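You operate a simulated robot arm through the tools that you are given. There is no shell and no other tool. Be economical: measure what you need, move in short steps, check, and stop when the job is done.

You run a simulated two-armed robot. Do the job below in one go: nothing can be reset, and whatever is moved stays where it is left.

## Task
Label the brown carton school and lift it on to the trolley.
Fine: fold the open flap down, slide the label into the carton's pocket, put the trolley's brake on, then lift with both hands.

It is judged by the outcome, as a careful person would: the job done as asked, and still so three seconds after it is handed in. It fails if anything else is knocked over, pushed out of place, dropped, spilled or broken. Flat cloth is picked up by pressing the open fingertips on it (5 to 10 N) and closing them slowly along it; thin cloth reads only 2 to 8 mm in the jaws.

## Robot
Two 7-joint arms with two-finger parallel grippers on one trunk, on a base that drives. Base frame: it is fixed to the floor where the robot stands at the start and does not move with it; the origin is under the middle of the robot, x ahead of it, y to its left, z up. Lengths are in mm, angles in rad, forces in N, time in s.
The left shoulder is at the start at [50, 161, 1148], the right one opposite. With the tool pointing down near the work surface each hand reaches from about 100 to 680 mm from the robot's upright axis, wherever it stands, measured 20 degrees to its own side. Places, roughly: brake lever of the trolley [200, 600, 600]; brown carton (37x23x13 cm) [600, 200, 800]; deck of the trolley [200, 700, 600]; pocket flap of the brown carton [500, 200, 1000]; pocket of the brown carton [500, 200, 900]. Payload 3.43 kg a hand.
The TCP of each hand is the grasp point between the finger pads, 30 mm short of the fingertips. In the tool frame z runs along the fingers and y along their closing line. The gripper opens to 94 mm. The fingers are 28 mm wide and 10 mm thick; the gripper's body (50 by 96 mm) begins 55 mm behind the TCP.
Orientation is that of the tool frame in the base frame, as [roll, pitch, yaw] about the fixed x, y, z axes, in that order (R = Rz(yaw) Ry(pitch) Rx(roll)). With the fingers straight down and closing along the base's y, the tool's x points along the base's -x, its y along +y and its z along -z.

## Interface
- The arms move only by the tool nudge_tool. It takes "left_rows", "right_rows" or both (then of equal length, played together; a hand with none holds still); each is a list of rows, each a list of 7 numbers: the shift along the tool's x, y, z in cm, then the turn, a rotation vector about the tool's x, y, z in degrees, then the closure in counts, from 0 (fully open) to 255 (shut). In form: [[tx, ty, tz, wx, wy, wz, jaw], ...]. A call has 1 to 10 rows; each row is the pose to reach, as a shift and turn from the pose commanded when the call began, along the tool's axes at that moment. Each row takes 0.2 s and may step no farther than 50 mm and 0.15 rad from the row before; otherwise, or with a gripper value out of range, the whole call is refused. A pose out of reach is approached as far as the arm can. The call stops where the force on the tool passes 40 N (or 10 N more than at its start, if that is more) or the arm is blocked; 0.2 s more then pass. The fingers move at their own pace (about 45 mm/s each) and stop on an object; they squeeze with about 25 N. The grip force told is the motor's: it shows also when the fingers shut on nothing. Time passes only in rows, and 0.2 s behind the last, so rows that repeat a pose let the fingers close. It gives the time, the measured TCP pose, the force on the tool (base axes), the opening and the grip force at its end, in the units of the frame above (readings bear some noise), with the torque about the TCP (base axes, N m) and any sound that the robot's microphone picked up.
- Cameras (640 x 400 px; columns grow to the right, rows downward): "scene" is now at [124.3, 25.1, 1269.7]; the picture's right is [0.27, -0.96, 0.00], its down [-0.58, -0.16, -0.80] and it looks along [0.77, 0.22, -0.60] (base axes); focal length 214 px, centre (320, 200). "left" rides on the left gripper at [76, -14, -103] in its tool frame; the picture's right is [0.18, 0.98, 0.00], its down [-0.75, 0.14, -0.64] and it looks along [-0.63, 0.12, 0.77] (tool axes); focal length 243 px, centre (320, 200). "right" rides on the right gripper at [76, 14, -102] in its tool frame; the picture's right is [-0.18, 0.98, 0.00], its down [-0.75, -0.14, -0.64] and it looks along [-0.63, -0.12, 0.77] (tool axes); focal length 243 px, centre (320, 200). There is no depth. A picture from a camera that has moved, and an enlarged one, comes with that camera's place and axes in the base frame and with its lens.
- snapshot(camera): a new picture of that camera. The clock stands still meanwhile.
- move_column(by): slides the trunk up (or, below 0, down) by that many mm; the arms and the scene camera ride with it, the base frame stays. It gives what a move gives, with no picture.
- steer(legs): drives the robot by 1 to 6 legs, each [ahead, left, turn to the left] in mm, mm and rad, along the robot's own axes; the way and the turn of a leg run together, so that a leg with both is an arc; at most 1500 mm and 3.142 rad a leg. The arms and the cameras ride along, it lands a little off, and it stops where it bumps. It gives what a move gives.
- aim_head(pan, tilt): turns the head with the scene camera to pan (to the left, within 1.396 rad either way) and tilt (down, from -0.506 to 1.204), counted from straight ahead of the robot. It gives what a move gives.
- inspect(camera, box): a new picture of the part [left, top, right, bottom] of that camera's present view, enlarged. The clock stands still meanwhile.
- sign_off(): hands the job in; it is judged then, once.

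Work in short steps. Places have to be worked out from the pictures, the camera data and where the tool is seen: move nearer, look again, correct. Check each grasp and each placing, and mend what went wrong. You have 120 turns and 88 pictures in all, those below and enlarged ones among them. Open the grippers and draw the arms clear of the work before you hand the job in, unless the task says otherwise; then end with one line.

The tools are called after "Request:" by a JSON object that holds its "name" and its "arguments". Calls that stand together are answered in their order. nudge_tool: Moves the arms, as the interface text tells. Its arguments: {"type":"object","properties":{"left_rows":{"type":"array","items":{"type":"array","items":{"type":"number"}}},"right_rows":{"type":"array","items":{"type":"array","items":{"type":"number"}}}},"required":[]} The other tools are called the same way: move_column (by) slides the trunk up or down; steer (legs) drives the base; aim_head (pan, tilt) turns the head that bears the scene camera; snapshot (camera) takes a picture; inspect (camera, box) takes an enlarged picture of a part of a camera's view; sign_off () hands the job in.

At the start:

```text
time: 0.0
left_eef_pos: [390.2, 433.1, 1128.6]
left_orientation: [-3.142, 0.001, 3.142]
left_contact_force: [0.2, -0.3, -0.5]
left_moment: [0.01, 0.0, 0.02]
left_gripper_width: 94.2
left_grip_force: 0.0
right_eef_pos: [407.2, -38.0, 1147.2]
right_orientation: [-3.141, -0.001, -3.14]
right_contact_force: [0.2, -0.5, 0.1]
right_moment: [0.04, 0.0, 0.01]
right_gripper_width: 94.0
right_grip_force: 0.1
trunk travel left (down, up): [-175.0, 92.0]
robot x, y, heading: [1.2, -2.0, 0.002]
head pan, tilt: [0.274, 0.649]
```

scene: 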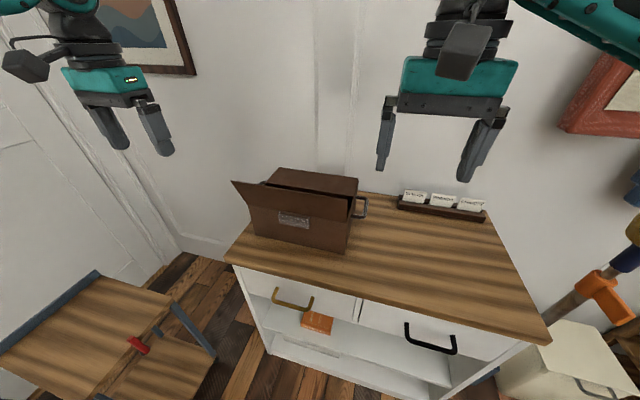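
right: 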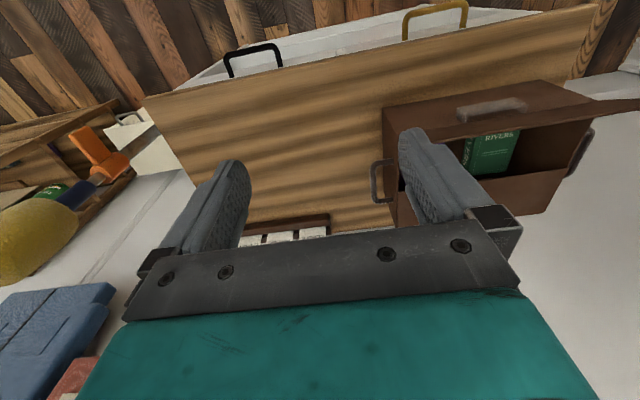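
left: 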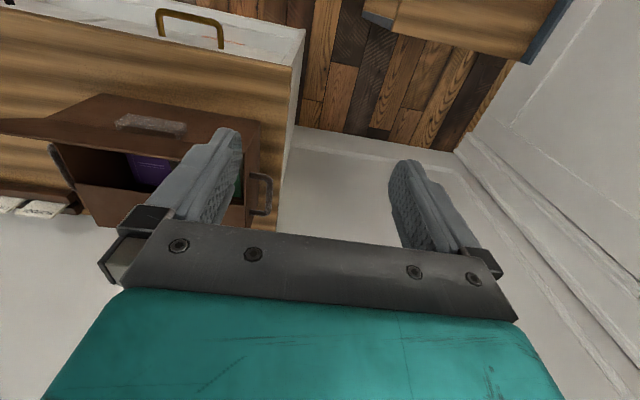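

I begin by enlarging the carton, the label rack and the trolley to see the details.

Request:
{"name": "inspect", "arguments": {"camera": "scene", "box": [220, 150, 380, 260]}}

Request:
{"name": "inspect", "arguments": {"camera": "scene", "box": [390, 175, 500, 235]}}

Request:
{"name": "inspect", "arguments": {"camera": "scene", "box": [0, 250, 230, 400]}}

```text
3.64 times, centred on (300, 205) of scene
camera zoom: at [124.3, 25.1, 1269.7], right [0.27, -0.96, 0.0], down [-0.58, -0.16, -0.8], along [0.77, 0.22, -0.6], focal length 780 px, centre (393, 182)
```

zoom: 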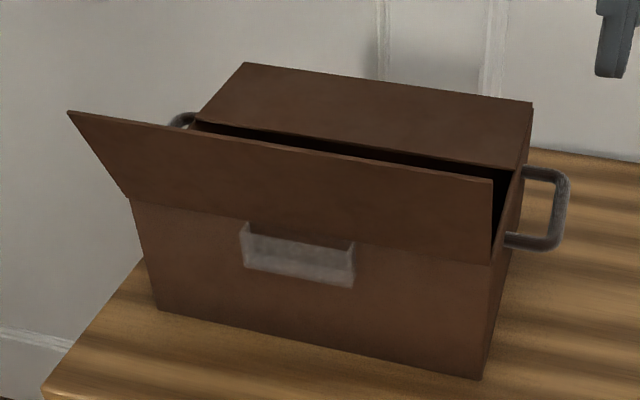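

```text
5.82 times, centred on (445, 205) of scene
camera zoom: at [124.3, 25.1, 1269.7], right [0.27, -0.96, 0.0], down [-0.58, -0.16, -0.8], along [0.77, 0.22, -0.6], focal length 1248 px, centre (-407, 171)
```

zoom: 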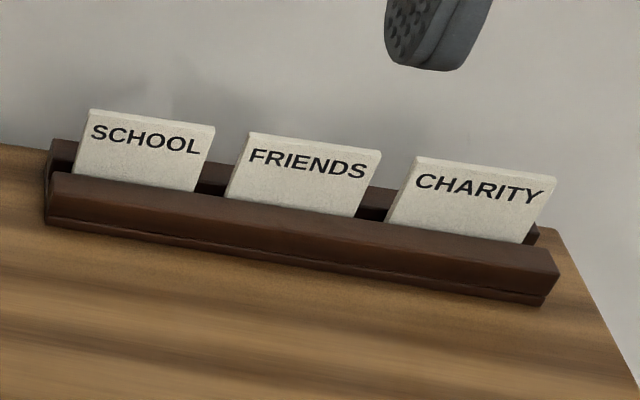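

```text
2.67 times, centred on (115, 325) of scene
camera zoom: at [124.3, 25.1, 1269.7], right [0.27, -0.96, 0.0], down [-0.58, -0.16, -0.8], along [0.77, 0.22, -0.6], focal length 572 px, centre (867, -133)
```

zoom: 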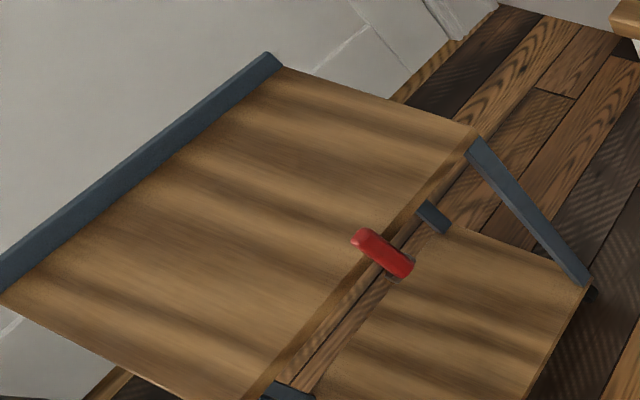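

The carton body seems to span x≈522–735, y≈69–347, z 780–910, with the flap hinged on the near top edge leaning towards me; handles are horizontal U's on the ±y sides. I look at the trolley next.

Request:
{"name": "aim_head", "arguments": {"pan": 1.25, "tilt": 0.75}}

Request:
{"name": "snapshot", "arguments": {"camera": "scene"}}

```text
time: 1.2
left_eef_pos: [391.1, 434.3, 1128.3]
left_orientation: [3.141, 0.002, -3.141]
left_contact_force: [0.1, 0.3, -0.5]
left_moment: [-0.01, 0.03, 0.0]
left_gripper_width: 93.8
left_grip_force: 0.0
right_eef_pos: [407.6, -37.7, 1147.7]
right_orientation: [-3.14, 0.0, -3.14]
right_contact_force: [0.6, 0.4, 0.5]
right_moment: [-0.01, 0.03, 0.0]
right_gripper_width: 94.2
right_grip_force: 0.1
trunk travel left (down, up): [-175.0, 92.0]
robot x, y, heading: [-1.4, 1.5, -0.003]
head pan, tilt: [1.25, 0.75]
```

```text
81 pictures are left
camera scene: at [67.0, 80.2, 1261.1], right [0.95, -0.32, 0.0], down [-0.22, -0.65, -0.73], along [0.23, 0.69, -0.68], focal length 214 px, centre (320, 200)
```

scene: 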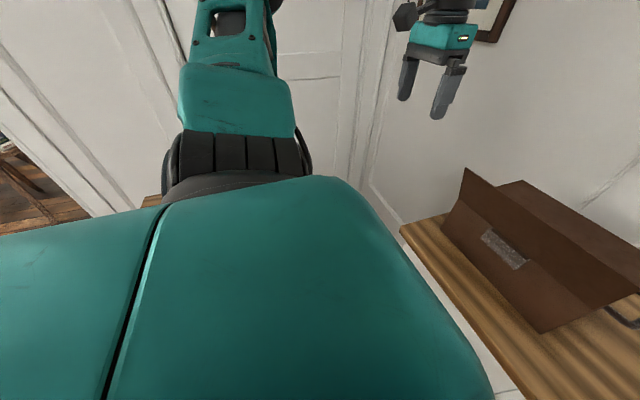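

The left arm hides the trolley; I try a smaller pan and more tilt.

Request:
{"name": "aim_head", "arguments": {"pan": 0.55, "tilt": 0.95}}

Request:
{"name": "snapshot", "arguments": {"camera": "scene"}}

```text
time: 2.3
left_eef_pos: [391.2, 433.6, 1128.5]
left_orientation: [3.141, 0.002, 3.14]
left_contact_force: [-0.5, -0.3, -0.6]
left_moment: [0.02, 0.04, 0.03]
left_gripper_width: 94.2
left_grip_force: 0.0
right_eef_pos: [407.3, -38.3, 1147.0]
right_orientation: [-3.141, 0.0, 3.142]
right_contact_force: [-0.4, -0.5, -0.4]
right_moment: [-0.01, -0.01, -0.01]
right_gripper_width: 93.6
right_grip_force: 0.1
trunk travel left (down, up): [-175.0, 92.0]
robot x, y, heading: [-1.8, -0.6, -0.004]
head pan, tilt: [0.55, 0.949]
```

```text
80 pictures are left
camera scene: at [102.8, 39.7, 1245.6], right [0.52, -0.85, 0.0], down [-0.69, -0.43, -0.58], along [0.5, 0.3, -0.81], focal length 214 px, centre (320, 200)
```

scene: 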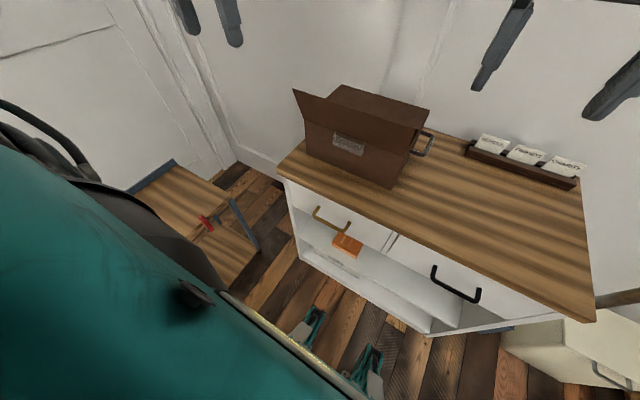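

I can now see everything clearly enough to begin. I bring the left hand, jaws shut, in front of the flap at mid width (TCP ≈ [395, 210, 997]).

Request:
{"name": "nudge_tool", "arguments": {"left_rows": [[0, -4.4, 0, 0, 0, 0, 255], [0, -8.8, 2.6, 0, 0, 0, 255], [0, -13.2, 5.2, 0, 0, 0, 255], [0, -17.6, 7.8, 0, 0, 0, 255], [0, -22, 10.4, 0, 0, 0, 255], [0, -22.4, 13.1, 0, 0, 0, 255]]}}

Request:
{"name": "snapshot", "arguments": {"camera": "scene"}}

Request:
{"name": "snapshot", "arguments": {"camera": "left"}}

```text
refused: row 2 steps farther than a row can; nothing moved
```

```text
79 pictures are left
camera scene: at [102.8, 39.7, 1245.6], right [0.52, -0.85, 0.0], down [-0.69, -0.43, -0.58], along [0.5, 0.3, -0.81], focal length 214 px, centre (320, 200)
```

scene: 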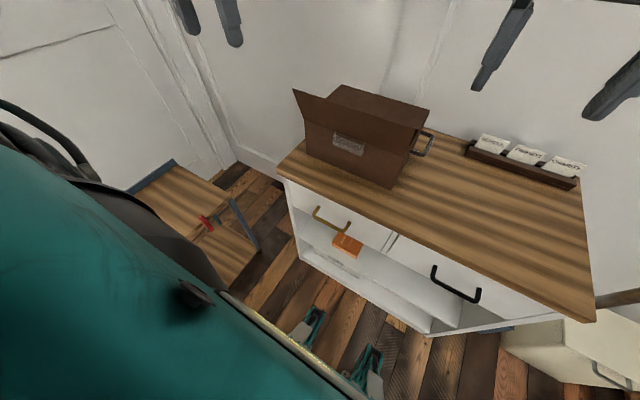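

```text
78 pictures are left
camera left: at [314.0, 419.5, 1230.7], right [-0.18, 0.98, 0.0], down [0.75, 0.14, 0.64], along [0.63, 0.12, -0.77], focal length 243 px, centre (320, 200)
```

left: 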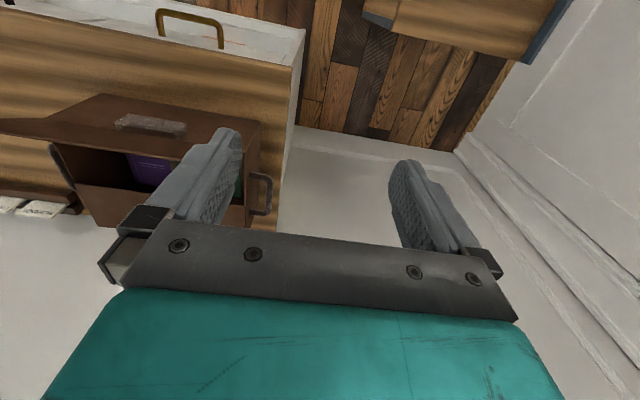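

The row step was slightly over 50 mm; I use smaller steps to the same place.

Request:
{"name": "nudge_tool", "arguments": {"left_rows": [[0, -4, 2.2, 0, 0, 0, 255], [0, -8, 4.4, 0, 0, 0, 255], [0, -12, 6.6, 0, 0, 0, 255], [0, -16, 8.8, 0, 0, 0, 255], [0, -20, 11.0, 0, 0, 0, 255], [0, -22.4, 13.1, 0, 0, 0, 255]]}}

Request:
{"name": "snapshot", "arguments": {"camera": "left"}}

Request:
{"name": "snapshot", "arguments": {"camera": "scene"}}

```text
time: 3.7
left_eef_pos: [393.0, 208.7, 998.1]
left_orientation: [-3.141, 0.003, -3.14]
left_contact_force: [0.7, 0.0, -1.0]
left_moment: [0.01, 0.0, 0.0]
left_gripper_width: 0.0
left_grip_force: 25.3
right_eef_pos: [408.6, -37.9, 1147.3]
right_orientation: [3.141, -0.001, -3.139]
right_contact_force: [-1.3, -0.5, 1.2]
right_moment: [-0.01, 0.03, 0.0]
right_gripper_width: 93.9
right_grip_force: 0.0
trunk travel left (down, up): [-175.0, 92.0]
robot x, y, heading: [1.6, 1.1, -0.002]
head pan, tilt: [0.55, 0.949]
```

```text
77 pictures are left
camera left: at [315.7, 194.7, 1100.0], right [-0.19, 0.98, 0.0], down [0.75, 0.14, 0.64], along [0.63, 0.12, -0.77], focal length 243 px, centre (320, 200)
```

left: 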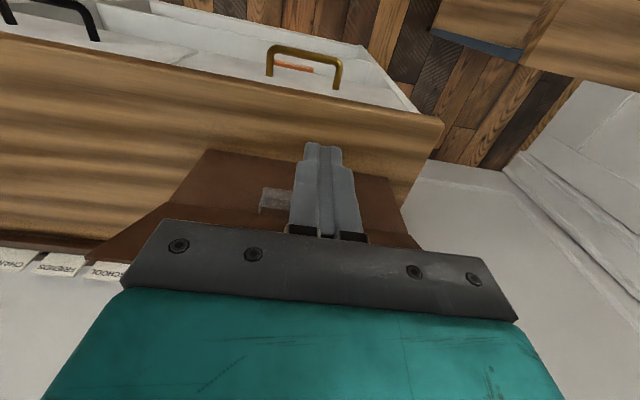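

```text
76 pictures are left
camera scene: at [103.0, 39.4, 1245.6], right [0.52, -0.85, 0.0], down [-0.69, -0.42, -0.58], along [0.5, 0.3, -0.81], focal length 214 px, centre (320, 200)
```

scene: 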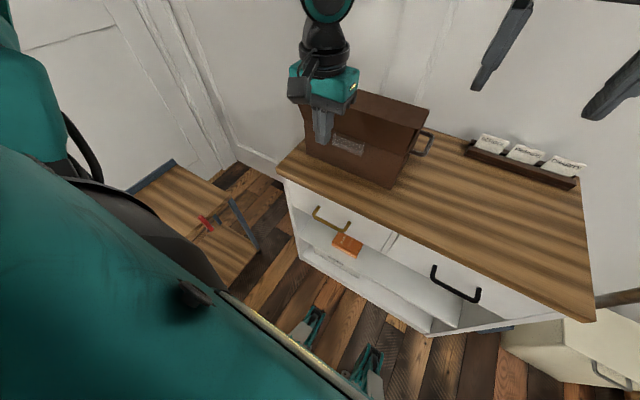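

The fingertip is at about [393, 209, 968], below the flap's free edge. I push forward 20 cm to swing the flap past upright.

Request:
{"name": "nudge_tool", "arguments": {"left_rows": [[-2.5, 0, 0, 0, 0, 0, 255], [-5, 0, 0, 0, 0, 0, 255], [-7, 0, 0, 0, 0, 0, 255], [-9, 0, 0, 0, 0, 0, 255], [-11, 0, 0, 0, 0, 0, 255], [-13, 0, 0, 0, 0, 0, 255], [-15, 0, 0, 0, 0, 0, 255], [-17, 0, 0, 0, 0, 0, 255], [-18.5, 0, 0.5, 0, 0, 0, 255], [-20, 0, 1.5, 0, 0, 0, 255]]}}

Request:
{"name": "snapshot", "arguments": {"camera": "scene"}}

```text
time: 5.9
left_eef_pos: [545.7, 234.3, 995.1]
left_orientation: [3.141, 0.002, -3.141]
left_contact_force: [0.7, 0.4, -0.2]
left_moment: [-0.01, -0.05, -0.02]
left_gripper_width: 0.0
left_grip_force: 24.6
left hand out of reach, approached as far as the arm can: row 7, 8, 9, 10
right_eef_pos: [406.7, -38.1, 1146.3]
right_orientation: [-3.141, 0.001, 3.141]
right_contact_force: [0.4, 0.6, -0.2]
right_moment: [0.01, 0.03, 0.02]
right_gripper_width: 93.8
right_grip_force: 0.0
trunk travel left (down, up): [-175.0, 92.0]
robot x, y, heading: [-1.2, -4.2, -0.001]
head pan, tilt: [0.55, 0.949]
```

```text
75 pictures are left
camera scene: at [102.8, 39.6, 1245.6], right [0.52, -0.85, 0.0], down [-0.69, -0.42, -0.58], along [0.5, 0.3, -0.81], focal length 214 px, centre (320, 200)
```

scene: 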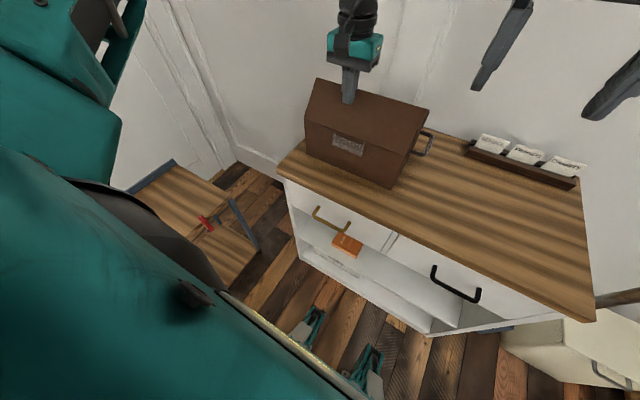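

The flap has swung inward and leans on the fingertip; I press down to close it.

Request:
{"name": "nudge_tool", "arguments": {"left_rows": [[0, 0, 1, 0, 0, 0, 255], [0, 0, 2, 0, 0, 0, 255], [0, 0, 3, 0, 0, 0, 255], [0, 0, 4, 0, 0, 0, 255], [0, 0, 4.6, 0, 0, 0, 255]]}}

Request:
{"name": "inspect", "arguments": {"camera": "scene", "box": [270, 50, 450, 200]}}

```text
time: 7.1
left_eef_pos: [536.7, 238.0, 955.6]
left_orientation: [3.141, 0.002, -3.14]
left_contact_force: [-0.4, -0.4, 0.0]
left_moment: [0.03, 0.01, 0.0]
left_gripper_width: 0.0
left_grip_force: 25.4
left hand out of reach, approached as far as the arm can: row 2, 3, 4, 5
right_eef_pos: [407.4, -37.6, 1146.1]
right_orientation: [-3.141, -0.001, -3.142]
right_contact_force: [0.1, 0.4, -0.7]
right_moment: [0.04, 0.02, -0.02]
right_gripper_width: 94.0
right_grip_force: 0.1
trunk travel left (down, up): [-175.0, 92.0]
robot x, y, heading: [3.0, -3.1, 0.005]
head pan, tilt: [0.55, 0.949]
```

```text
2.67 times, centred on (360, 125) of scene
camera zoom: at [102.8, 39.6, 1245.6], right [0.52, -0.85, 0.0], down [-0.69, -0.42, -0.58], along [0.5, 0.3, -0.81], focal length 572 px, centre (213, 400)
```

zoom: 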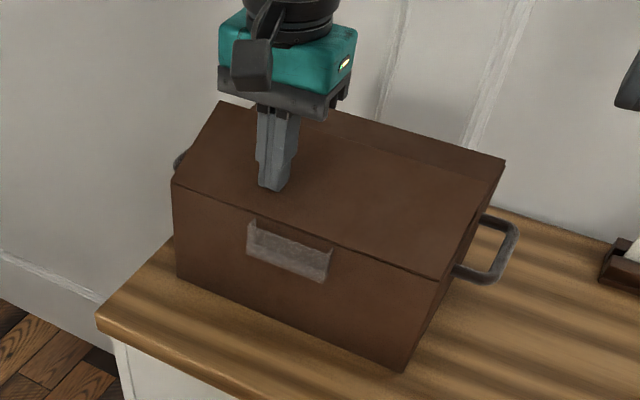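

The flap lies nearly shut. The arms are short of reach, so I lift and draw back the left hand and drive forward 150 mm.

Request:
{"name": "nudge_tool", "arguments": {"left_rows": [[0, 0, -4, 0, 0, 0, 255], [3, 0, -7, 0, 0, 0, 255], [7, 0, -9, 0, 0, 0, 255], [11, 0, -10, 0, 0, 0, 255]]}}

Request:
{"name": "steer", "arguments": {"legs": [[150, 0, 0]]}}

Request:
{"name": "aim_head", "arguments": {"pan": 0.1, "tilt": 0.75}}

Request:
{"name": "snapshot", "arguments": {"camera": "scene"}}

```text
time: 8.1
left_eef_pos: [425.8, 240.6, 1054.1]
left_orientation: [-3.141, 0.0, -3.139]
left_contact_force: [0.1, 1.0, -0.4]
left_moment: [0.01, -0.02, -0.01]
left_gripper_width: 0.1
left_grip_force: 24.9
right_eef_pos: [407.2, -38.4, 1146.6]
right_orientation: [-3.14, -0.001, -3.141]
right_contact_force: [-0.6, 0.0, -0.4]
right_moment: [0.04, -0.01, -0.02]
right_gripper_width: 93.8
right_grip_force: 0.0
trunk travel left (down, up): [-175.0, 92.0]
robot x, y, heading: [-2.5, 0.9, -0.003]
head pan, tilt: [0.55, 0.949]
```

```text
time: 9.5
left_eef_pos: [537.6, 238.0, 1053.8]
left_orientation: [-3.141, 0.0, 3.141]
left_contact_force: [-0.4, -0.4, 0.0]
left_moment: [-0.02, -0.01, 0.03]
left_gripper_width: 0.0
left_grip_force: 25.2
right_eef_pos: [518.7, -38.8, 1145.6]
right_orientation: [-3.139, -0.001, 3.138]
right_contact_force: [-0.4, 0.6, 0.2]
right_moment: [0.0, -0.01, 0.02]
right_gripper_width: 94.2
right_grip_force: 0.1
trunk travel left (down, up): [-175.0, 92.0]
robot x, y, heading: [109.1, -2.9, -0.001]
head pan, tilt: [0.55, 0.949]
stopped in leg 1: the robot was blocked; the commanded pose is now the measured one
```

```text
time: 10.4
left_eef_pos: [537.7, 238.9, 1052.4]
left_orientation: [-3.141, -0.002, 3.141]
left_contact_force: [0.4, 0.5, -0.5]
left_moment: [0.02, 0.0, 0.0]
left_gripper_width: 0.0
left_grip_force: 24.8
right_eef_pos: [518.5, -39.8, 1145.7]
right_orientation: [-3.14, -0.005, 3.138]
right_contact_force: [0.5, -0.2, -1.0]
right_moment: [-0.01, -0.01, -0.03]
right_gripper_width: 93.8
right_grip_force: 0.2
trunk travel left (down, up): [-175.0, 92.0]
robot x, y, heading: [109.8, -0.1, -0.003]
head pan, tilt: [0.099, 0.75]
```

```text
73 pictures are left
camera scene: at [233.8, 9.6, 1261.1], right [0.1, -1.0, 0.0], down [-0.68, -0.07, -0.73], along [0.73, 0.07, -0.68], focal length 214 px, centre (320, 200)
```

scene: 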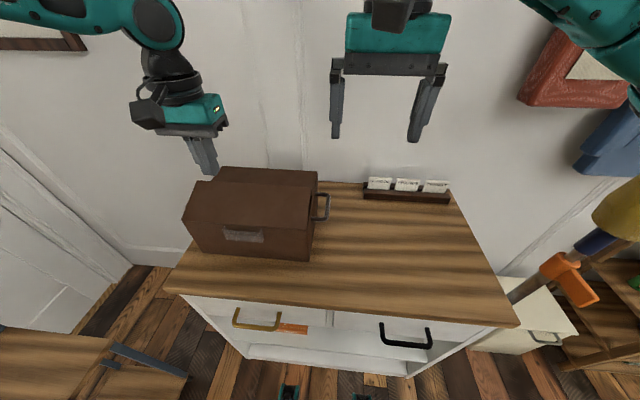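

The base is blocked at x≈109 by the cabinet. I zoom on the carton and the rack from here.

Request:
{"name": "inspect", "arguments": {"camera": "scene", "box": [170, 150, 350, 265]}}

Request:
{"name": "inspect", "arguments": {"camera": "scene", "box": [355, 165, 460, 215]}}

```text
3.48 times, centred on (260, 208) of scene
camera zoom: at [233.8, 9.6, 1261.1], right [0.1, -1.0, 0.0], down [-0.68, -0.07, -0.73], along [0.73, 0.07, -0.68], focal length 746 px, centre (529, 174)
```

zoom: 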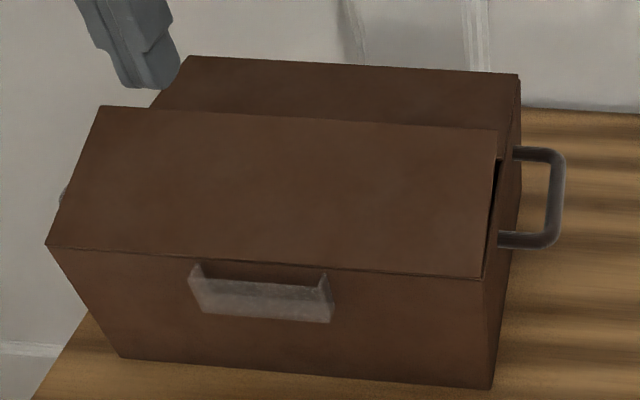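

```text
6.10 times, centred on (408, 190) of scene
camera zoom: at [233.8, 9.6, 1261.1], right [0.1, -1.0, 0.0], down [-0.68, -0.07, -0.73], along [0.73, 0.07, -0.68], focal length 1307 px, centre (-213, 261)
```

zoom: 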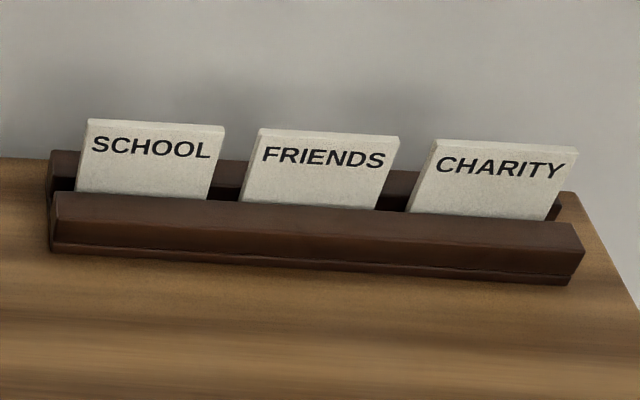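

The flap stands a bit proud of the far panel. I move the left fingertips over its inner part and press down gently.

Request:
{"name": "nudge_tool", "arguments": {"left_rows": [[-4, -2, 0, 0, 0, 0, 255], [-6, -3, 3, 0, 0, 0, 255], [-6, -3, 6, 0, 0, 0, 255], [-6, -3, 8, 0, 0, 0, 255], [-6, -3, 9, 0, 0, 0, 255], [-6, -3, 10, 0, 0, 0, 255], [-6, -3, 10.7, 0, 0, 0, 255]]}}

Request:
{"name": "inspect", "arguments": {"camera": "scene", "box": [170, 130, 350, 265]}}

```text
time: 12.0
left_eef_pos: [596.8, 208.0, 945.0]
left_orientation: [3.141, 0.001, -3.141]
left_contact_force: [-0.6, -0.4, 0.5]
left_moment: [-0.02, 0.0, 0.01]
left_gripper_width: 0.1
left_grip_force: 25.3
right_eef_pos: [519.0, -38.7, 1144.8]
right_orientation: [-3.14, -0.002, 3.138]
right_contact_force: [1.1, -0.1, 0.8]
right_moment: [0.03, -0.03, -0.01]
right_gripper_width: 94.0
right_grip_force: 0.2
trunk travel left (down, up): [-175.0, 92.0]
robot x, y, heading: [109.5, 0.9, -0.005]
head pan, tilt: [0.099, 0.75]
```

```text
2.96 times, centred on (260, 198) of scene
camera zoom: at [233.8, 9.6, 1261.1], right [0.1, -1.0, 0.0], down [-0.68, -0.07, -0.73], along [0.73, 0.07, -0.68], focal length 636 px, centre (498, 207)
```

zoom: 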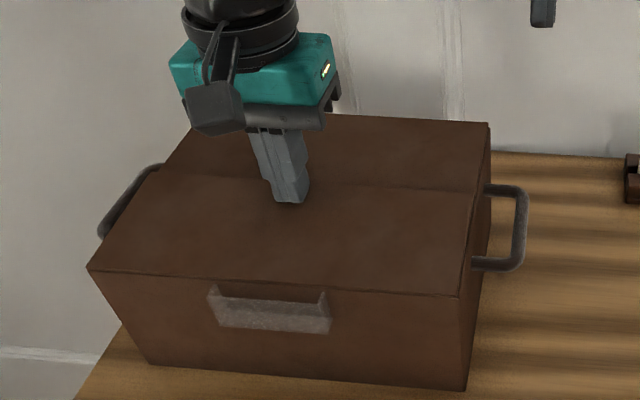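

Nearly flat with the tip at z≈915; I press on in 2 mm steps until I feel the top.

Request:
{"name": "nudge_tool", "arguments": {"left_rows": [[0, 0, 0.2, 0, 0, 0, 255], [0, 0, 0.4, 0, 0, 0, 255], [0, 0, 0.6, 0, 0, 0, 255], [0, 0, 0.8, 0, 0, 0, 255]]}}

```text
time: 13.0
left_eef_pos: [597.1, 208.6, 938.6]
left_orientation: [-3.141, 0.002, 3.141]
left_contact_force: [-0.3, 3.2, 11.4]
left_moment: [0.09, 0.19, -0.16]
left_gripper_width: 0.2
left_grip_force: 25.2
right_eef_pos: [517.9, -38.5, 1145.8]
right_orientation: [-3.139, -0.001, 3.138]
right_contact_force: [0.4, -0.5, -0.1]
right_moment: [-0.04, 0.0, -0.02]
right_gripper_width: 94.1
right_grip_force: 0.1
trunk travel left (down, up): [-175.0, 92.0]
robot x, y, heading: [110.0, 0.2, -0.002]
head pan, tilt: [0.099, 0.75]
```

The flap reads contact at top height z≈908. I lift the left hand and draw it back with the jaws open to look at the pocket closely.

Request:
{"name": "nudge_tool", "arguments": {"left_rows": [[0, 0, -3, 0, 0, 0, 255], [4, 0, -5, 0, 0, 0, 255], [8.5, 0, -6, 0, 0, 0, 120], [13, 0, -6, 0, 0, 0, 0], [16, 0, -6, 0, 0, 0, 0], [16, 0, -6, 0, 0, 0, 0], [16, 0, -6, 0, 0, 0, 0]]}}

Request:
{"name": "snapshot", "arguments": {"camera": "left"}}

Request:
{"name": "inspect", "arguments": {"camera": "scene", "box": [170, 150, 350, 265]}}

```text
time: 14.6
left_eef_pos: [438.2, 209.6, 1000.5]
left_orientation: [-3.141, -0.002, 3.14]
left_contact_force: [-0.2, 0.2, -0.6]
left_moment: [-0.04, 0.01, -0.03]
left_gripper_width: 94.0
left_grip_force: 0.1
right_eef_pos: [518.2, -39.0, 1145.8]
right_orientation: [-3.14, -0.003, 3.137]
right_contact_force: [0.1, -0.5, 0.3]
right_moment: [0.04, -0.01, -0.03]
right_gripper_width: 93.8
right_grip_force: 0.1
trunk travel left (down, up): [-175.0, 92.0]
robot x, y, heading: [111.1, -0.4, -0.005]
head pan, tilt: [0.099, 0.75]
```

```text
69 pictures are left
camera left: at [361.7, 194.7, 1102.4], right [-0.18, 0.98, 0.0], down [0.75, 0.14, 0.64], along [0.63, 0.12, -0.77], focal length 243 px, centre (320, 200)
```

left: 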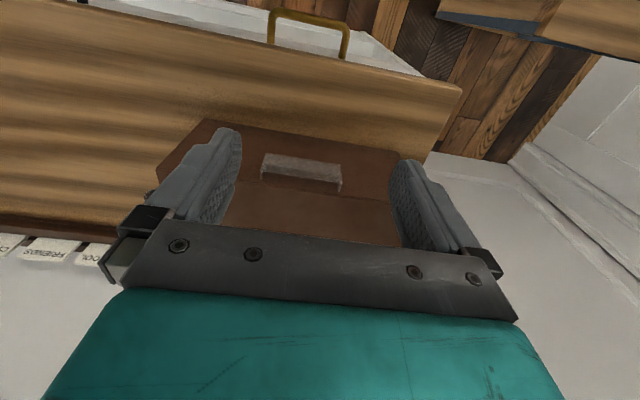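

```text
3.48 times, centred on (260, 208) of scene
camera zoom: at [233.7, 9.5, 1261.1], right [0.1, -1.0, 0.0], down [-0.68, -0.07, -0.73], along [0.73, 0.07, -0.68], focal length 746 px, centre (529, 174)
```

zoom: 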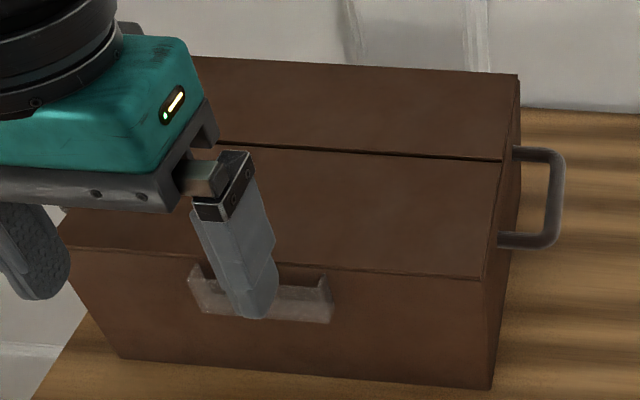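

The flap now stays flat. I zoom on the pocket.

Request:
{"name": "inspect", "arguments": {"camera": "left", "box": [240, 135, 360, 210]}}

```text
5.33 times, centred on (300, 172) of left
camera zoom: at [361.7, 194.7, 1102.4], right [-0.18, 0.98, 0.0], down [0.75, 0.14, 0.64], along [0.63, 0.12, -0.77], focal length 1294 px, centre (427, 347)
```

zoom: 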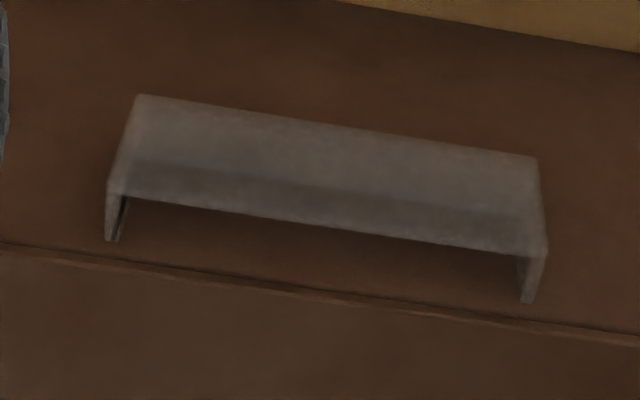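

Pocket: y≈162–244, z≈862–899, slot at x≈503–513. Now the right hand goes towards the SCHOOL card (est. [790, −127], top z≈858), turning 80° so that it will close along x.

Request:
{"name": "nudge_tool", "arguments": {"right_rows": [[-1.3, -0.9, 1.4, 0, 0, 8, 130], [-2.6, -1.8, 2.8, 0, 0, 16, 130], [-3.9, -2.7, 4.2, 0, 0, 24, 130], [-5.2, -3.6, 5.6, 0, 0, 32, 130], [-6.5, -4.5, 7, 0, 0, 40, 130], [-7.8, -5.4, 8.4, 0, 0, 48, 130], [-9.1, -6.3, 9.8, 0, 0, 56, 130], [-10.4, -7.2, 11.2, 0, 0, 64, 130], [-11.7, -8.1, 12.6, 0, 0, 72, 130], [-13, -9, 14, 0, 0, 80, 130]]}}

Request:
{"name": "snapshot", "arguments": {"camera": "right"}}

```text
time: 16.8
left_eef_pos: [438.7, 209.4, 1000.7]
left_orientation: [3.142, -0.003, -3.141]
left_contact_force: [0.0, -0.2, 0.0]
left_moment: [0.03, 0.01, -0.01]
left_gripper_width: 94.2
left_grip_force: 0.0
right_eef_pos: [647.6, -131.2, 1005.3]
right_orientation: [-3.138, -0.001, 1.738]
right_contact_force: [0.3, -0.2, 0.6]
right_moment: [-0.01, -0.01, 0.01]
right_gripper_width: 46.4
right_grip_force: 0.1
trunk travel left (down, up): [-175.0, 92.0]
robot x, y, heading: [111.1, 2.2, 0.002]
head pan, tilt: [0.099, 0.75]
```

```text
66 pictures are left
camera right: at [648.3, -54.2, 1107.9], right [1.0, -0.02, 0.0], down [-0.01, -0.77, 0.64], along [-0.01, -0.64, -0.77], focal length 243 px, centre (320, 200)
```

right: 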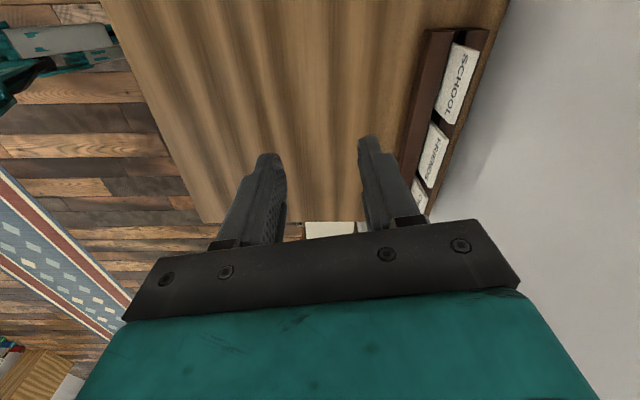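

Reached. The card seems to lean back; I zoom in to find its place and slope.

Request:
{"name": "inspect", "arguments": {"camera": "right", "box": [390, 20, 500, 130]}}

```text
3.64 times, centred on (445, 75) of right
camera zoom: at [648.3, -54.2, 1107.9], right [1.0, -0.02, 0.0], down [-0.01, -0.77, 0.64], along [-0.01, -0.64, -0.77], focal length 882 px, centre (-134, 654)
```

zoom: 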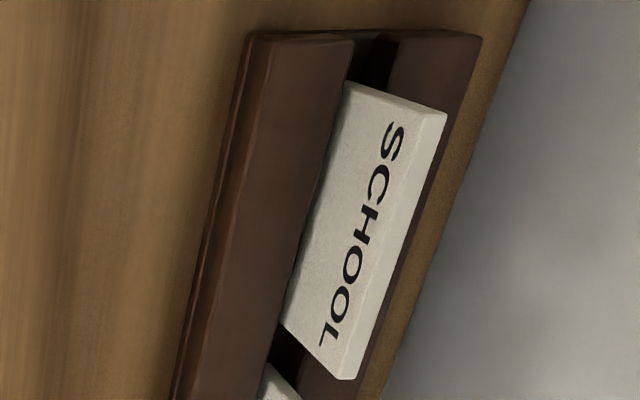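

Card: y −91…−159, front-top edge x≈784.5, ~5 mm thick, leaning ~7°. I finish the turn to 90° and approach to test reach.

Request:
{"name": "nudge_tool", "arguments": {"right_rows": [[-0.15, 2, 1.5, 0, 0, 5, 130], [-0.3, 4, 3, 0, 0, 10, 130], [-0.4, 6, 4.5, 0, 0, 10, 130], [-0.9, 9, 4.5, 0, 0, 10, 130], [-1.4, 12, 4.5, 0, 0, 10, 130], [-1.7, 13.8, 4.5, 0, 0, 10, 130]]}}

Request:
{"name": "snapshot", "arguments": {"camera": "right"}}

```text
time: 18.2
left_eef_pos: [438.6, 209.2, 1000.1]
left_orientation: [-3.141, -0.001, 3.141]
left_contact_force: [0.7, 0.0, -0.5]
left_moment: [-0.01, 0.02, -0.02]
left_gripper_width: 94.1
left_grip_force: 0.1
right_eef_pos: [748.4, -126.6, 960.7]
right_orientation: [-3.14, 0.001, 1.569]
right_contact_force: [0.1, 0.5, 0.1]
right_moment: [-0.01, 0.02, -0.02]
right_gripper_width: 45.9
right_grip_force: 0.0
right hand out of reach, approached as far as the arm can: row 5, 6
trunk travel left (down, up): [-175.0, 92.0]
robot x, y, heading: [114.8, 0.1, 0.001]
head pan, tilt: [0.099, 0.75]
```

```text
64 pictures are left
camera right: at [762.4, -49.1, 1062.1], right [0.98, -0.19, 0.0], down [-0.14, -0.75, 0.64], along [-0.12, -0.63, -0.77], focal length 243 px, centre (320, 200)
```

right: 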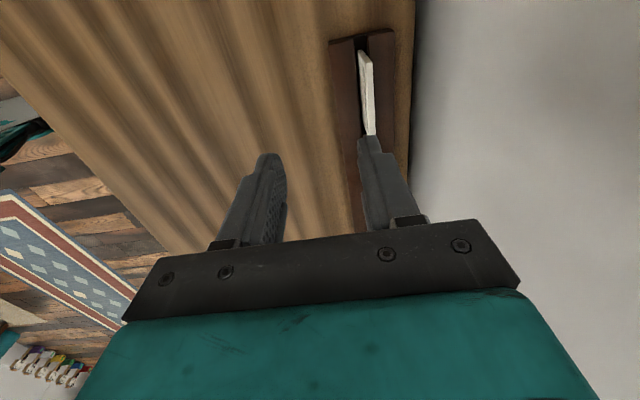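

Max reach here is x≈748, 40 mm short. Turning the robot left will carry the right shoulder forward, so I raise and draw back the right hand, back up a little, and turn 0.6 rad left.

Request:
{"name": "nudge_tool", "arguments": {"right_rows": [[0, -3, -3, 0, 0, 0, 130], [0, -7, -5, 0, 0, 0, 130], [0, -11, -7, 0, 0, 0, 130], [0, -15, -9, 0, 0, 0, 130], [0, -18, -11, 0, 0, 0, 130]], "left_rows": [[2, 0, -2, 0, 0, 0, 0], [4, 0, -4, 0, 0, 0, 0], [6, 0, -6, 0, 0, 0, 0], [8, 0, -8, 0, 0, 0, 0], [10, 0, -9, 0, 0, 0, 0]]}}

Request:
{"name": "steer", "arguments": {"legs": [[-60, 0, 0], [0, 0, 0.6]]}}

Request:
{"name": "aim_head", "arguments": {"pan": -0.6, "tilt": 0.75}}

Request:
{"name": "snapshot", "arguments": {"camera": "scene"}}

```text
time: 19.4
left_eef_pos: [338.5, 207.7, 1089.2]
left_orientation: [3.14, -0.002, -3.141]
left_contact_force: [0.1, 0.5, 0.9]
left_moment: [0.01, 0.01, 0.02]
left_gripper_width: 94.0
left_grip_force: 0.0
left hand out of reach, approached as far as the arm can: row 5
right_eef_pos: [570.0, -124.2, 1073.0]
right_orientation: [-3.139, 0.002, 1.566]
right_contact_force: [-0.1, 0.7, 0.2]
right_moment: [-0.03, 0.0, 0.01]
right_gripper_width: 46.2
right_grip_force: 0.1
trunk travel left (down, up): [-175.0, 92.0]
robot x, y, heading: [107.1, -0.7, -0.006]
head pan, tilt: [0.099, 0.75]
```

```text
time: 22.0
left_eef_pos: [119.1, 301.6, 1089.6]
left_orientation: [-3.141, -0.002, -2.533]
left_contact_force: [-0.2, -0.4, 0.5]
left_moment: [0.03, 0.02, -0.03]
left_gripper_width: 94.1
left_grip_force: 0.2
right_eef_pos: [497.1, 164.3, 1070.6]
right_orientation: [-3.138, 0.001, 2.175]
right_contact_force: [-0.7, 0.3, 1.5]
right_moment: [0.0, 0.04, -0.04]
right_gripper_width: 45.9
right_grip_force: 0.0
trunk travel left (down, up): [-175.0, 92.0]
robot x, y, heading: [49.9, -0.2, 0.609]
head pan, tilt: [0.099, 0.75]
```

```text
time: 23.1
left_eef_pos: [119.3, 302.1, 1090.2]
left_orientation: [3.139, -0.001, -2.533]
left_contact_force: [-0.2, 0.5, 0.7]
left_moment: [0.05, 0.01, 0.01]
left_gripper_width: 94.0
left_grip_force: 0.1
right_eef_pos: [500.0, 162.3, 1071.8]
right_orientation: [-3.138, 0.002, 2.178]
right_contact_force: [0.2, 0.5, -0.1]
right_moment: [0.03, -0.01, 0.01]
right_gripper_width: 46.2
right_grip_force: 0.0
trunk travel left (down, up): [-175.0, 92.0]
robot x, y, heading: [48.1, 1.1, 0.605]
head pan, tilt: [-0.6, 0.75]
```

```text
63 pictures are left
camera scene: at [167.0, 25.2, 1261.1], right [0.01, -1.0, 0.0], down [-0.68, -0.01, -0.73], along [0.73, 0.01, -0.68], focal length 214 px, centre (320, 200)
```

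scene: 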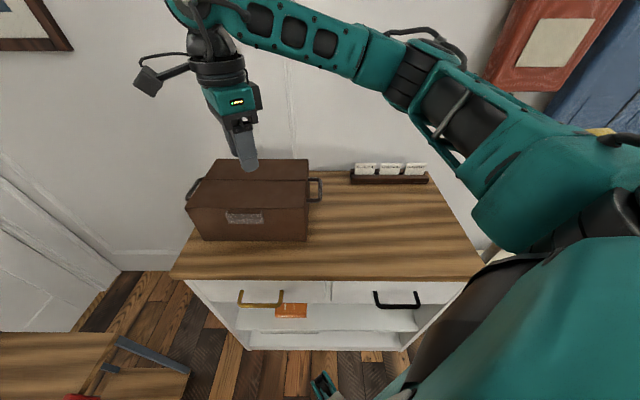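

Now I drive towards +x and −y (in robot axes ahead 25, left −139), seeing whether the base gets nearer.

Request:
{"name": "steer", "arguments": {"legs": [[25, -139, 0]]}}

```text
time: 24.4
left_eef_pos: [179.8, 201.6, 1090.9]
left_orientation: [3.142, -0.002, -2.53]
left_contact_force: [-0.5, 0.1, -0.1]
left_moment: [0.0, 0.01, -0.02]
left_gripper_width: 93.9
left_grip_force: 0.0
right_eef_pos: [558.8, 62.8, 1070.7]
right_orientation: [-3.139, 0.0, 2.178]
right_contact_force: [-0.3, -0.1, 0.1]
right_moment: [0.01, -0.02, 0.05]
right_gripper_width: 46.2
right_grip_force: 0.1
trunk travel left (down, up): [-175.0, 92.0]
robot x, y, heading: [109.2, -99.6, 0.61]
head pan, tilt: [-0.6, 0.75]
```

The base sits at x≈109, y≈−100, heading 0.61; the right shoulder is now ~80 mm nearer. I bring the right hand to [700, −125, 1000] at yaw 90°.

Request:
{"name": "nudge_tool", "arguments": {"right_rows": [[-3.4, 0.1, 1, 0, 0, 5, 130], [-6.7, 0.2, 2, 0, 0, 10, 130], [-10.1, 0.35, 3, 0, 0, 15, 130], [-13.4, 0.5, 4, 0, 0, 20, 130], [-16.8, 0.6, 5, 0, 0, 25, 130], [-20.1, 0.7, 6, 0, 0, 30, 130], [-23.5, 0.84, 7, 0, 0, 34.8, 130]]}}

Request:
{"name": "snapshot", "arguments": {"camera": "right"}}

```text
time: 26.0
left_eef_pos: [179.8, 202.0, 1089.1]
left_orientation: [3.14, -0.002, -2.531]
left_contact_force: [0.3, -0.2, 0.4]
left_moment: [-0.02, 0.0, -0.03]
left_gripper_width: 93.8
left_grip_force: 0.1
right_eef_pos: [699.7, -121.9, 1001.1]
right_orientation: [-3.141, 0.001, 1.571]
right_contact_force: [0.2, -0.1, 0.8]
right_moment: [0.01, 0.02, 0.02]
right_gripper_width: 46.2
right_grip_force: 0.1
trunk travel left (down, up): [-175.0, 92.0]
robot x, y, heading: [109.1, -100.7, 0.608]
head pan, tilt: [-0.6, 0.75]
```

```text
62 pictures are left
camera right: at [712.4, -46.1, 1104.1], right [0.98, -0.18, 0.0], down [-0.14, -0.75, 0.64], along [-0.12, -0.63, -0.77], focal length 243 px, centre (320, 200)
```

right: 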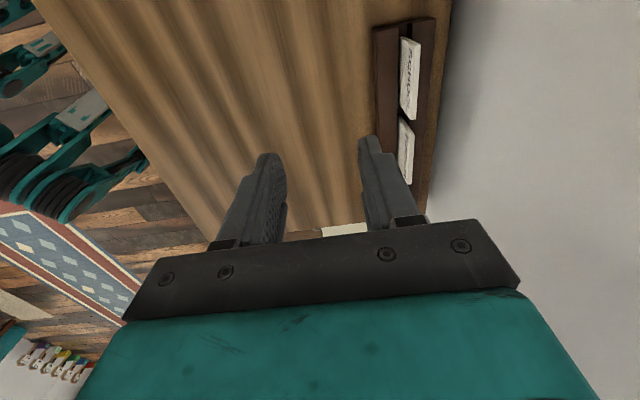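

Next I move above the card: [787, −125, 925], watching for the wall.

Request:
{"name": "nudge_tool", "arguments": {"right_rows": [[-0.1, 3, 2, 0, 0, 0, 130], [-0.2, 5.5, 4, 0, 0, 0, 130], [-0.3, 7.5, 6, 0, 0, 0, 130], [-0.3, 8.7, 7.6, 0, 0, 0, 130]]}}

Request:
{"name": "snapshot", "arguments": {"camera": "right"}}

Request:
{"name": "inspect", "arguments": {"camera": "scene", "box": [330, 100, 450, 200]}}

```text
time: 27.0
left_eef_pos: [178.4, 202.0, 1090.7]
left_orientation: [-3.141, -0.001, -2.531]
left_contact_force: [0.7, -0.7, 0.1]
left_moment: [-0.01, -0.01, 0.04]
left_gripper_width: 94.0
left_grip_force: 0.1
right_eef_pos: [784.6, -125.8, 926.2]
right_orientation: [-3.14, 0.004, 1.573]
right_contact_force: [-0.5, 0.1, 0.3]
right_moment: [0.0, 0.0, 0.01]
right_gripper_width: 46.0
right_grip_force: 0.0
trunk travel left (down, up): [-175.0, 92.0]
robot x, y, heading: [110.9, -98.5, 0.616]
head pan, tilt: [-0.6, 0.75]
```

```text
61 pictures are left
camera right: at [798.3, -50.8, 1029.3], right [0.98, -0.18, 0.0], down [-0.14, -0.75, 0.64], along [-0.12, -0.63, -0.76], focal length 243 px, centre (320, 200)
```

right: 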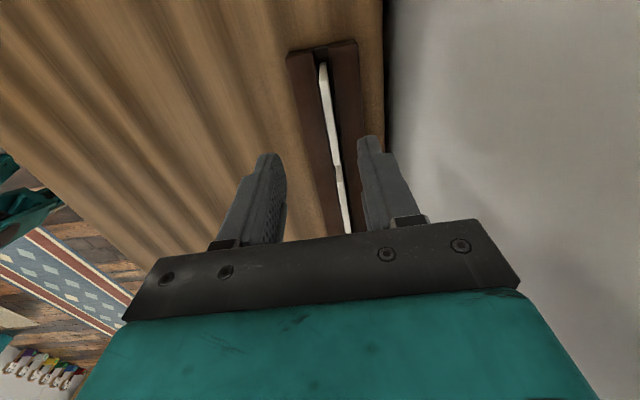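

```text
4.00 times, centred on (390, 150) of scene
camera zoom: at [227.1, -73.8, 1261.1], right [0.01, -1.0, 0.0], down [-0.68, -0.01, -0.73], along [0.73, 0.01, -0.68], focal length 858 px, centre (40, 400)
```

zoom: 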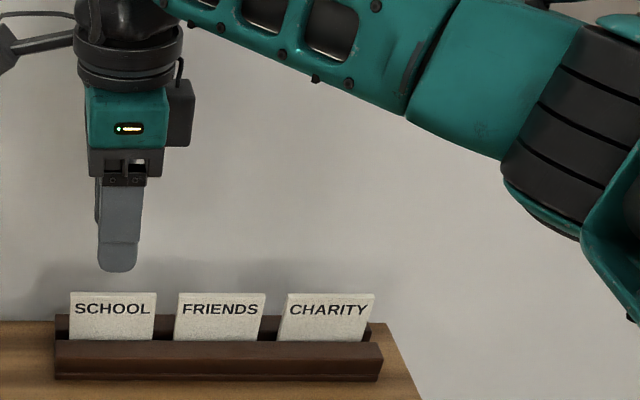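

Aligned over SCHOOL; card top is around x≈790. I descend to tip z≈844 and close.

Request:
{"name": "nudge_tool", "arguments": {"right_rows": [[0, 0.4, 2, 0, 0, 0, 130], [0, 0.4, 4, 0, 0, 0, 130], [0, 0.4, 5.2, 0, 0, 0, 130], [0, 0.4, 5.2, 0, 0, 0, 160]]}}

Request:
{"name": "snapshot", "arguments": {"camera": "right"}}

Request:
{"name": "inspect", "arguments": {"camera": "scene", "box": [330, 130, 430, 200]}}

```text
time: 28.0
left_eef_pos: [179.1, 201.6, 1090.6]
left_orientation: [3.141, -0.002, -2.53]
left_contact_force: [1.0, 0.2, -1.0]
left_moment: [0.01, -0.03, 0.0]
left_gripper_width: 93.5
left_grip_force: 0.0
right_eef_pos: [789.7, -127.1, 872.5]
right_orientation: [-3.141, 0.004, 1.573]
right_contact_force: [0.0, 0.2, 0.6]
right_moment: [0.0, -0.03, 0.01]
right_gripper_width: 35.4
right_grip_force: 0.1
trunk travel left (down, up): [-175.0, 92.0]
robot x, y, heading: [112.8, -100.1, 0.608]
head pan, tilt: [-0.6, 0.75]
```

```text
59 pictures are left
camera right: at [802.8, -51.3, 975.5], right [0.98, -0.18, 0.0], down [-0.14, -0.75, 0.64], along [-0.12, -0.63, -0.76], focal length 243 px, centre (320, 200)
```

right: 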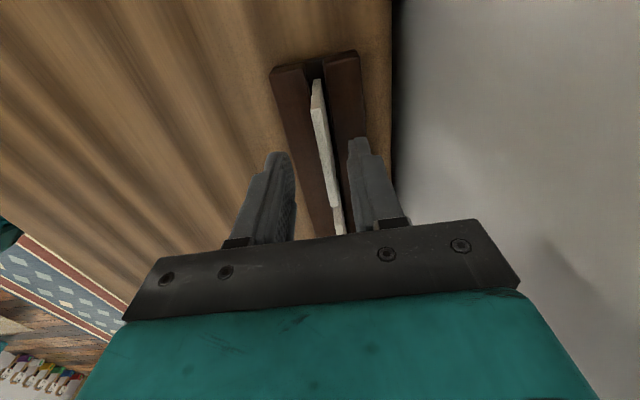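

```text
5.71 times, centred on (380, 165) of scene
camera zoom: at [226.9, -73.8, 1261.1], right [0.01, -1.0, 0.0], down [-0.68, -0.01, -0.73], along [0.73, 0.01, -0.68], focal length 1226 px, centre (-23, 400)
```

zoom: 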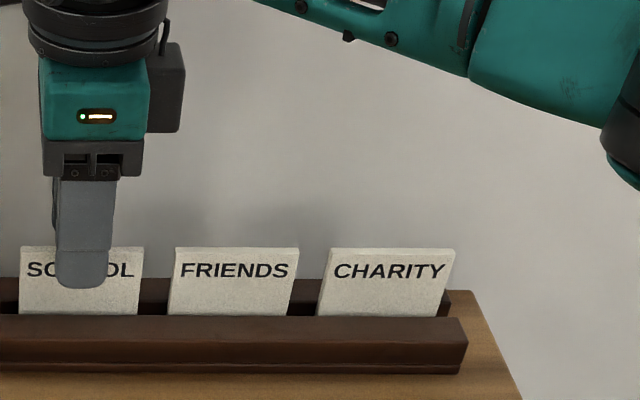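

Well placed around the SCHOOL card. I close slowly.

Request:
{"name": "nudge_tool", "arguments": {"right_rows": [[0, 0.1, 0, 0, 0, 0, 190], [0, 0.1, 0, 0, 0, 0, 215], [0, 0.1, 0, 0, 0, 0, 240], [0, 0.1, 0, 0, 0, 0, 255], [0, 0.1, 0, 0, 0, 0, 255]]}}

Request:
{"name": "snapshot", "arguments": {"camera": "right"}}

```text
time: 29.2
left_eef_pos: [178.6, 202.4, 1090.1]
left_orientation: [3.141, -0.002, -2.53]
left_contact_force: [-0.6, -0.4, -0.2]
left_moment: [-0.01, -0.02, 0.0]
left_gripper_width: 94.1
left_grip_force: 0.1
right_eef_pos: [791.4, -127.2, 873.6]
right_orientation: [-3.141, 0.002, 1.571]
right_contact_force: [0.5, 0.1, 0.4]
right_moment: [-0.05, 0.01, 0.02]
right_gripper_width: 4.6
right_grip_force: 25.0
trunk travel left (down, up): [-175.0, 92.0]
robot x, y, heading: [110.8, -101.0, 0.608]
head pan, tilt: [-0.6, 0.75]
```

```text
57 pictures are left
camera right: at [804.1, -51.5, 975.8], right [0.98, -0.18, 0.0], down [-0.14, -0.75, 0.64], along [-0.12, -0.63, -0.77], focal length 243 px, centre (320, 200)
```

right: 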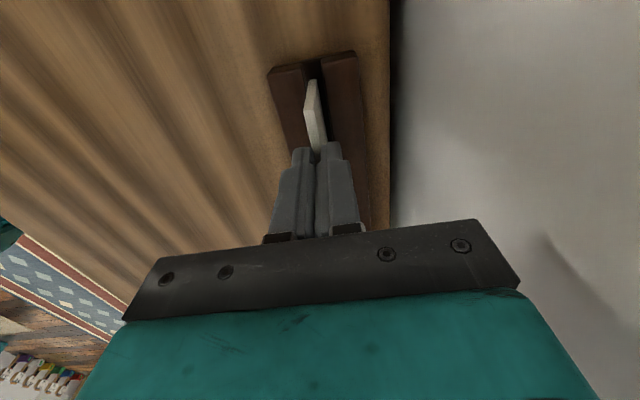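

Gripped at 4.6 mm. I lift it straight up 12 cm and check.

Request:
{"name": "nudge_tool", "arguments": {"right_rows": [[0, 0, -1.5, 0, 0, 0, 255], [0, 0, -3, 0, 0, 0, 255], [0, 0, -5, 0, 0, 0, 255], [0, 0, -8, 0, 0, 0, 255], [0, 0, -12, 0, 0, 0, 255]]}}

Request:
{"name": "inspect", "arguments": {"camera": "scene", "box": [310, 80, 450, 200]}}

Request:
{"name": "inspect", "arguments": {"camera": "right", "box": [240, 40, 400, 240]}}

```text
time: 30.4
left_eef_pos: [178.9, 201.9, 1090.5]
left_orientation: [-3.14, -0.002, -2.53]
left_contact_force: [-0.1, 0.6, 0.5]
left_moment: [-0.01, 0.0, -0.02]
left_gripper_width: 94.0
left_grip_force: 0.1
right_eef_pos: [792.2, -126.3, 994.0]
right_orientation: [-3.139, 0.004, 1.57]
right_contact_force: [-0.7, 0.4, -0.4]
right_moment: [0.01, 0.02, -0.04]
right_gripper_width: 4.6
right_grip_force: 25.1
trunk travel left (down, up): [-175.0, 92.0]
robot x, y, heading: [109.7, -98.7, 0.612]
head pan, tilt: [-0.6, 0.75]
```

```text
3.33 times, centred on (380, 140) of scene
camera zoom: at [226.7, -73.7, 1261.1], right [0.01, -1.0, 0.0], down [-0.68, -0.01, -0.73], along [0.73, 0.01, -0.68], focal length 715 px, centre (120, 400)
```

zoom: 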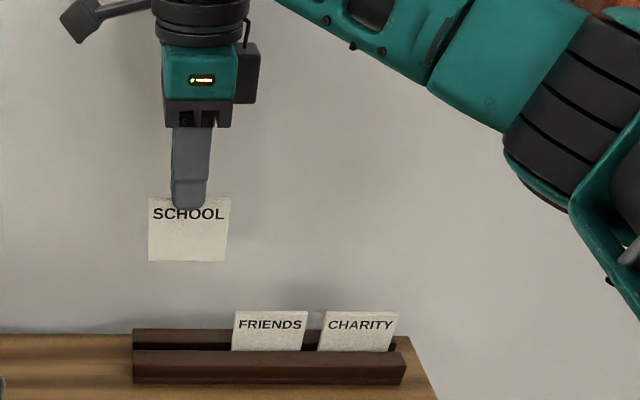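

```text
2.00 times, centred on (320, 140) of right
camera zoom: at [804.8, -51.7, 1095.6], right [0.98, -0.18, 0.0], down [-0.14, -0.75, 0.64], along [-0.12, -0.63, -0.76], focal length 485 px, centre (320, 320)
```

zoom: 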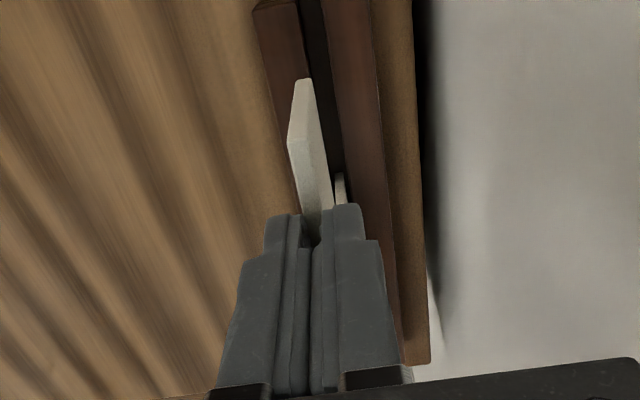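

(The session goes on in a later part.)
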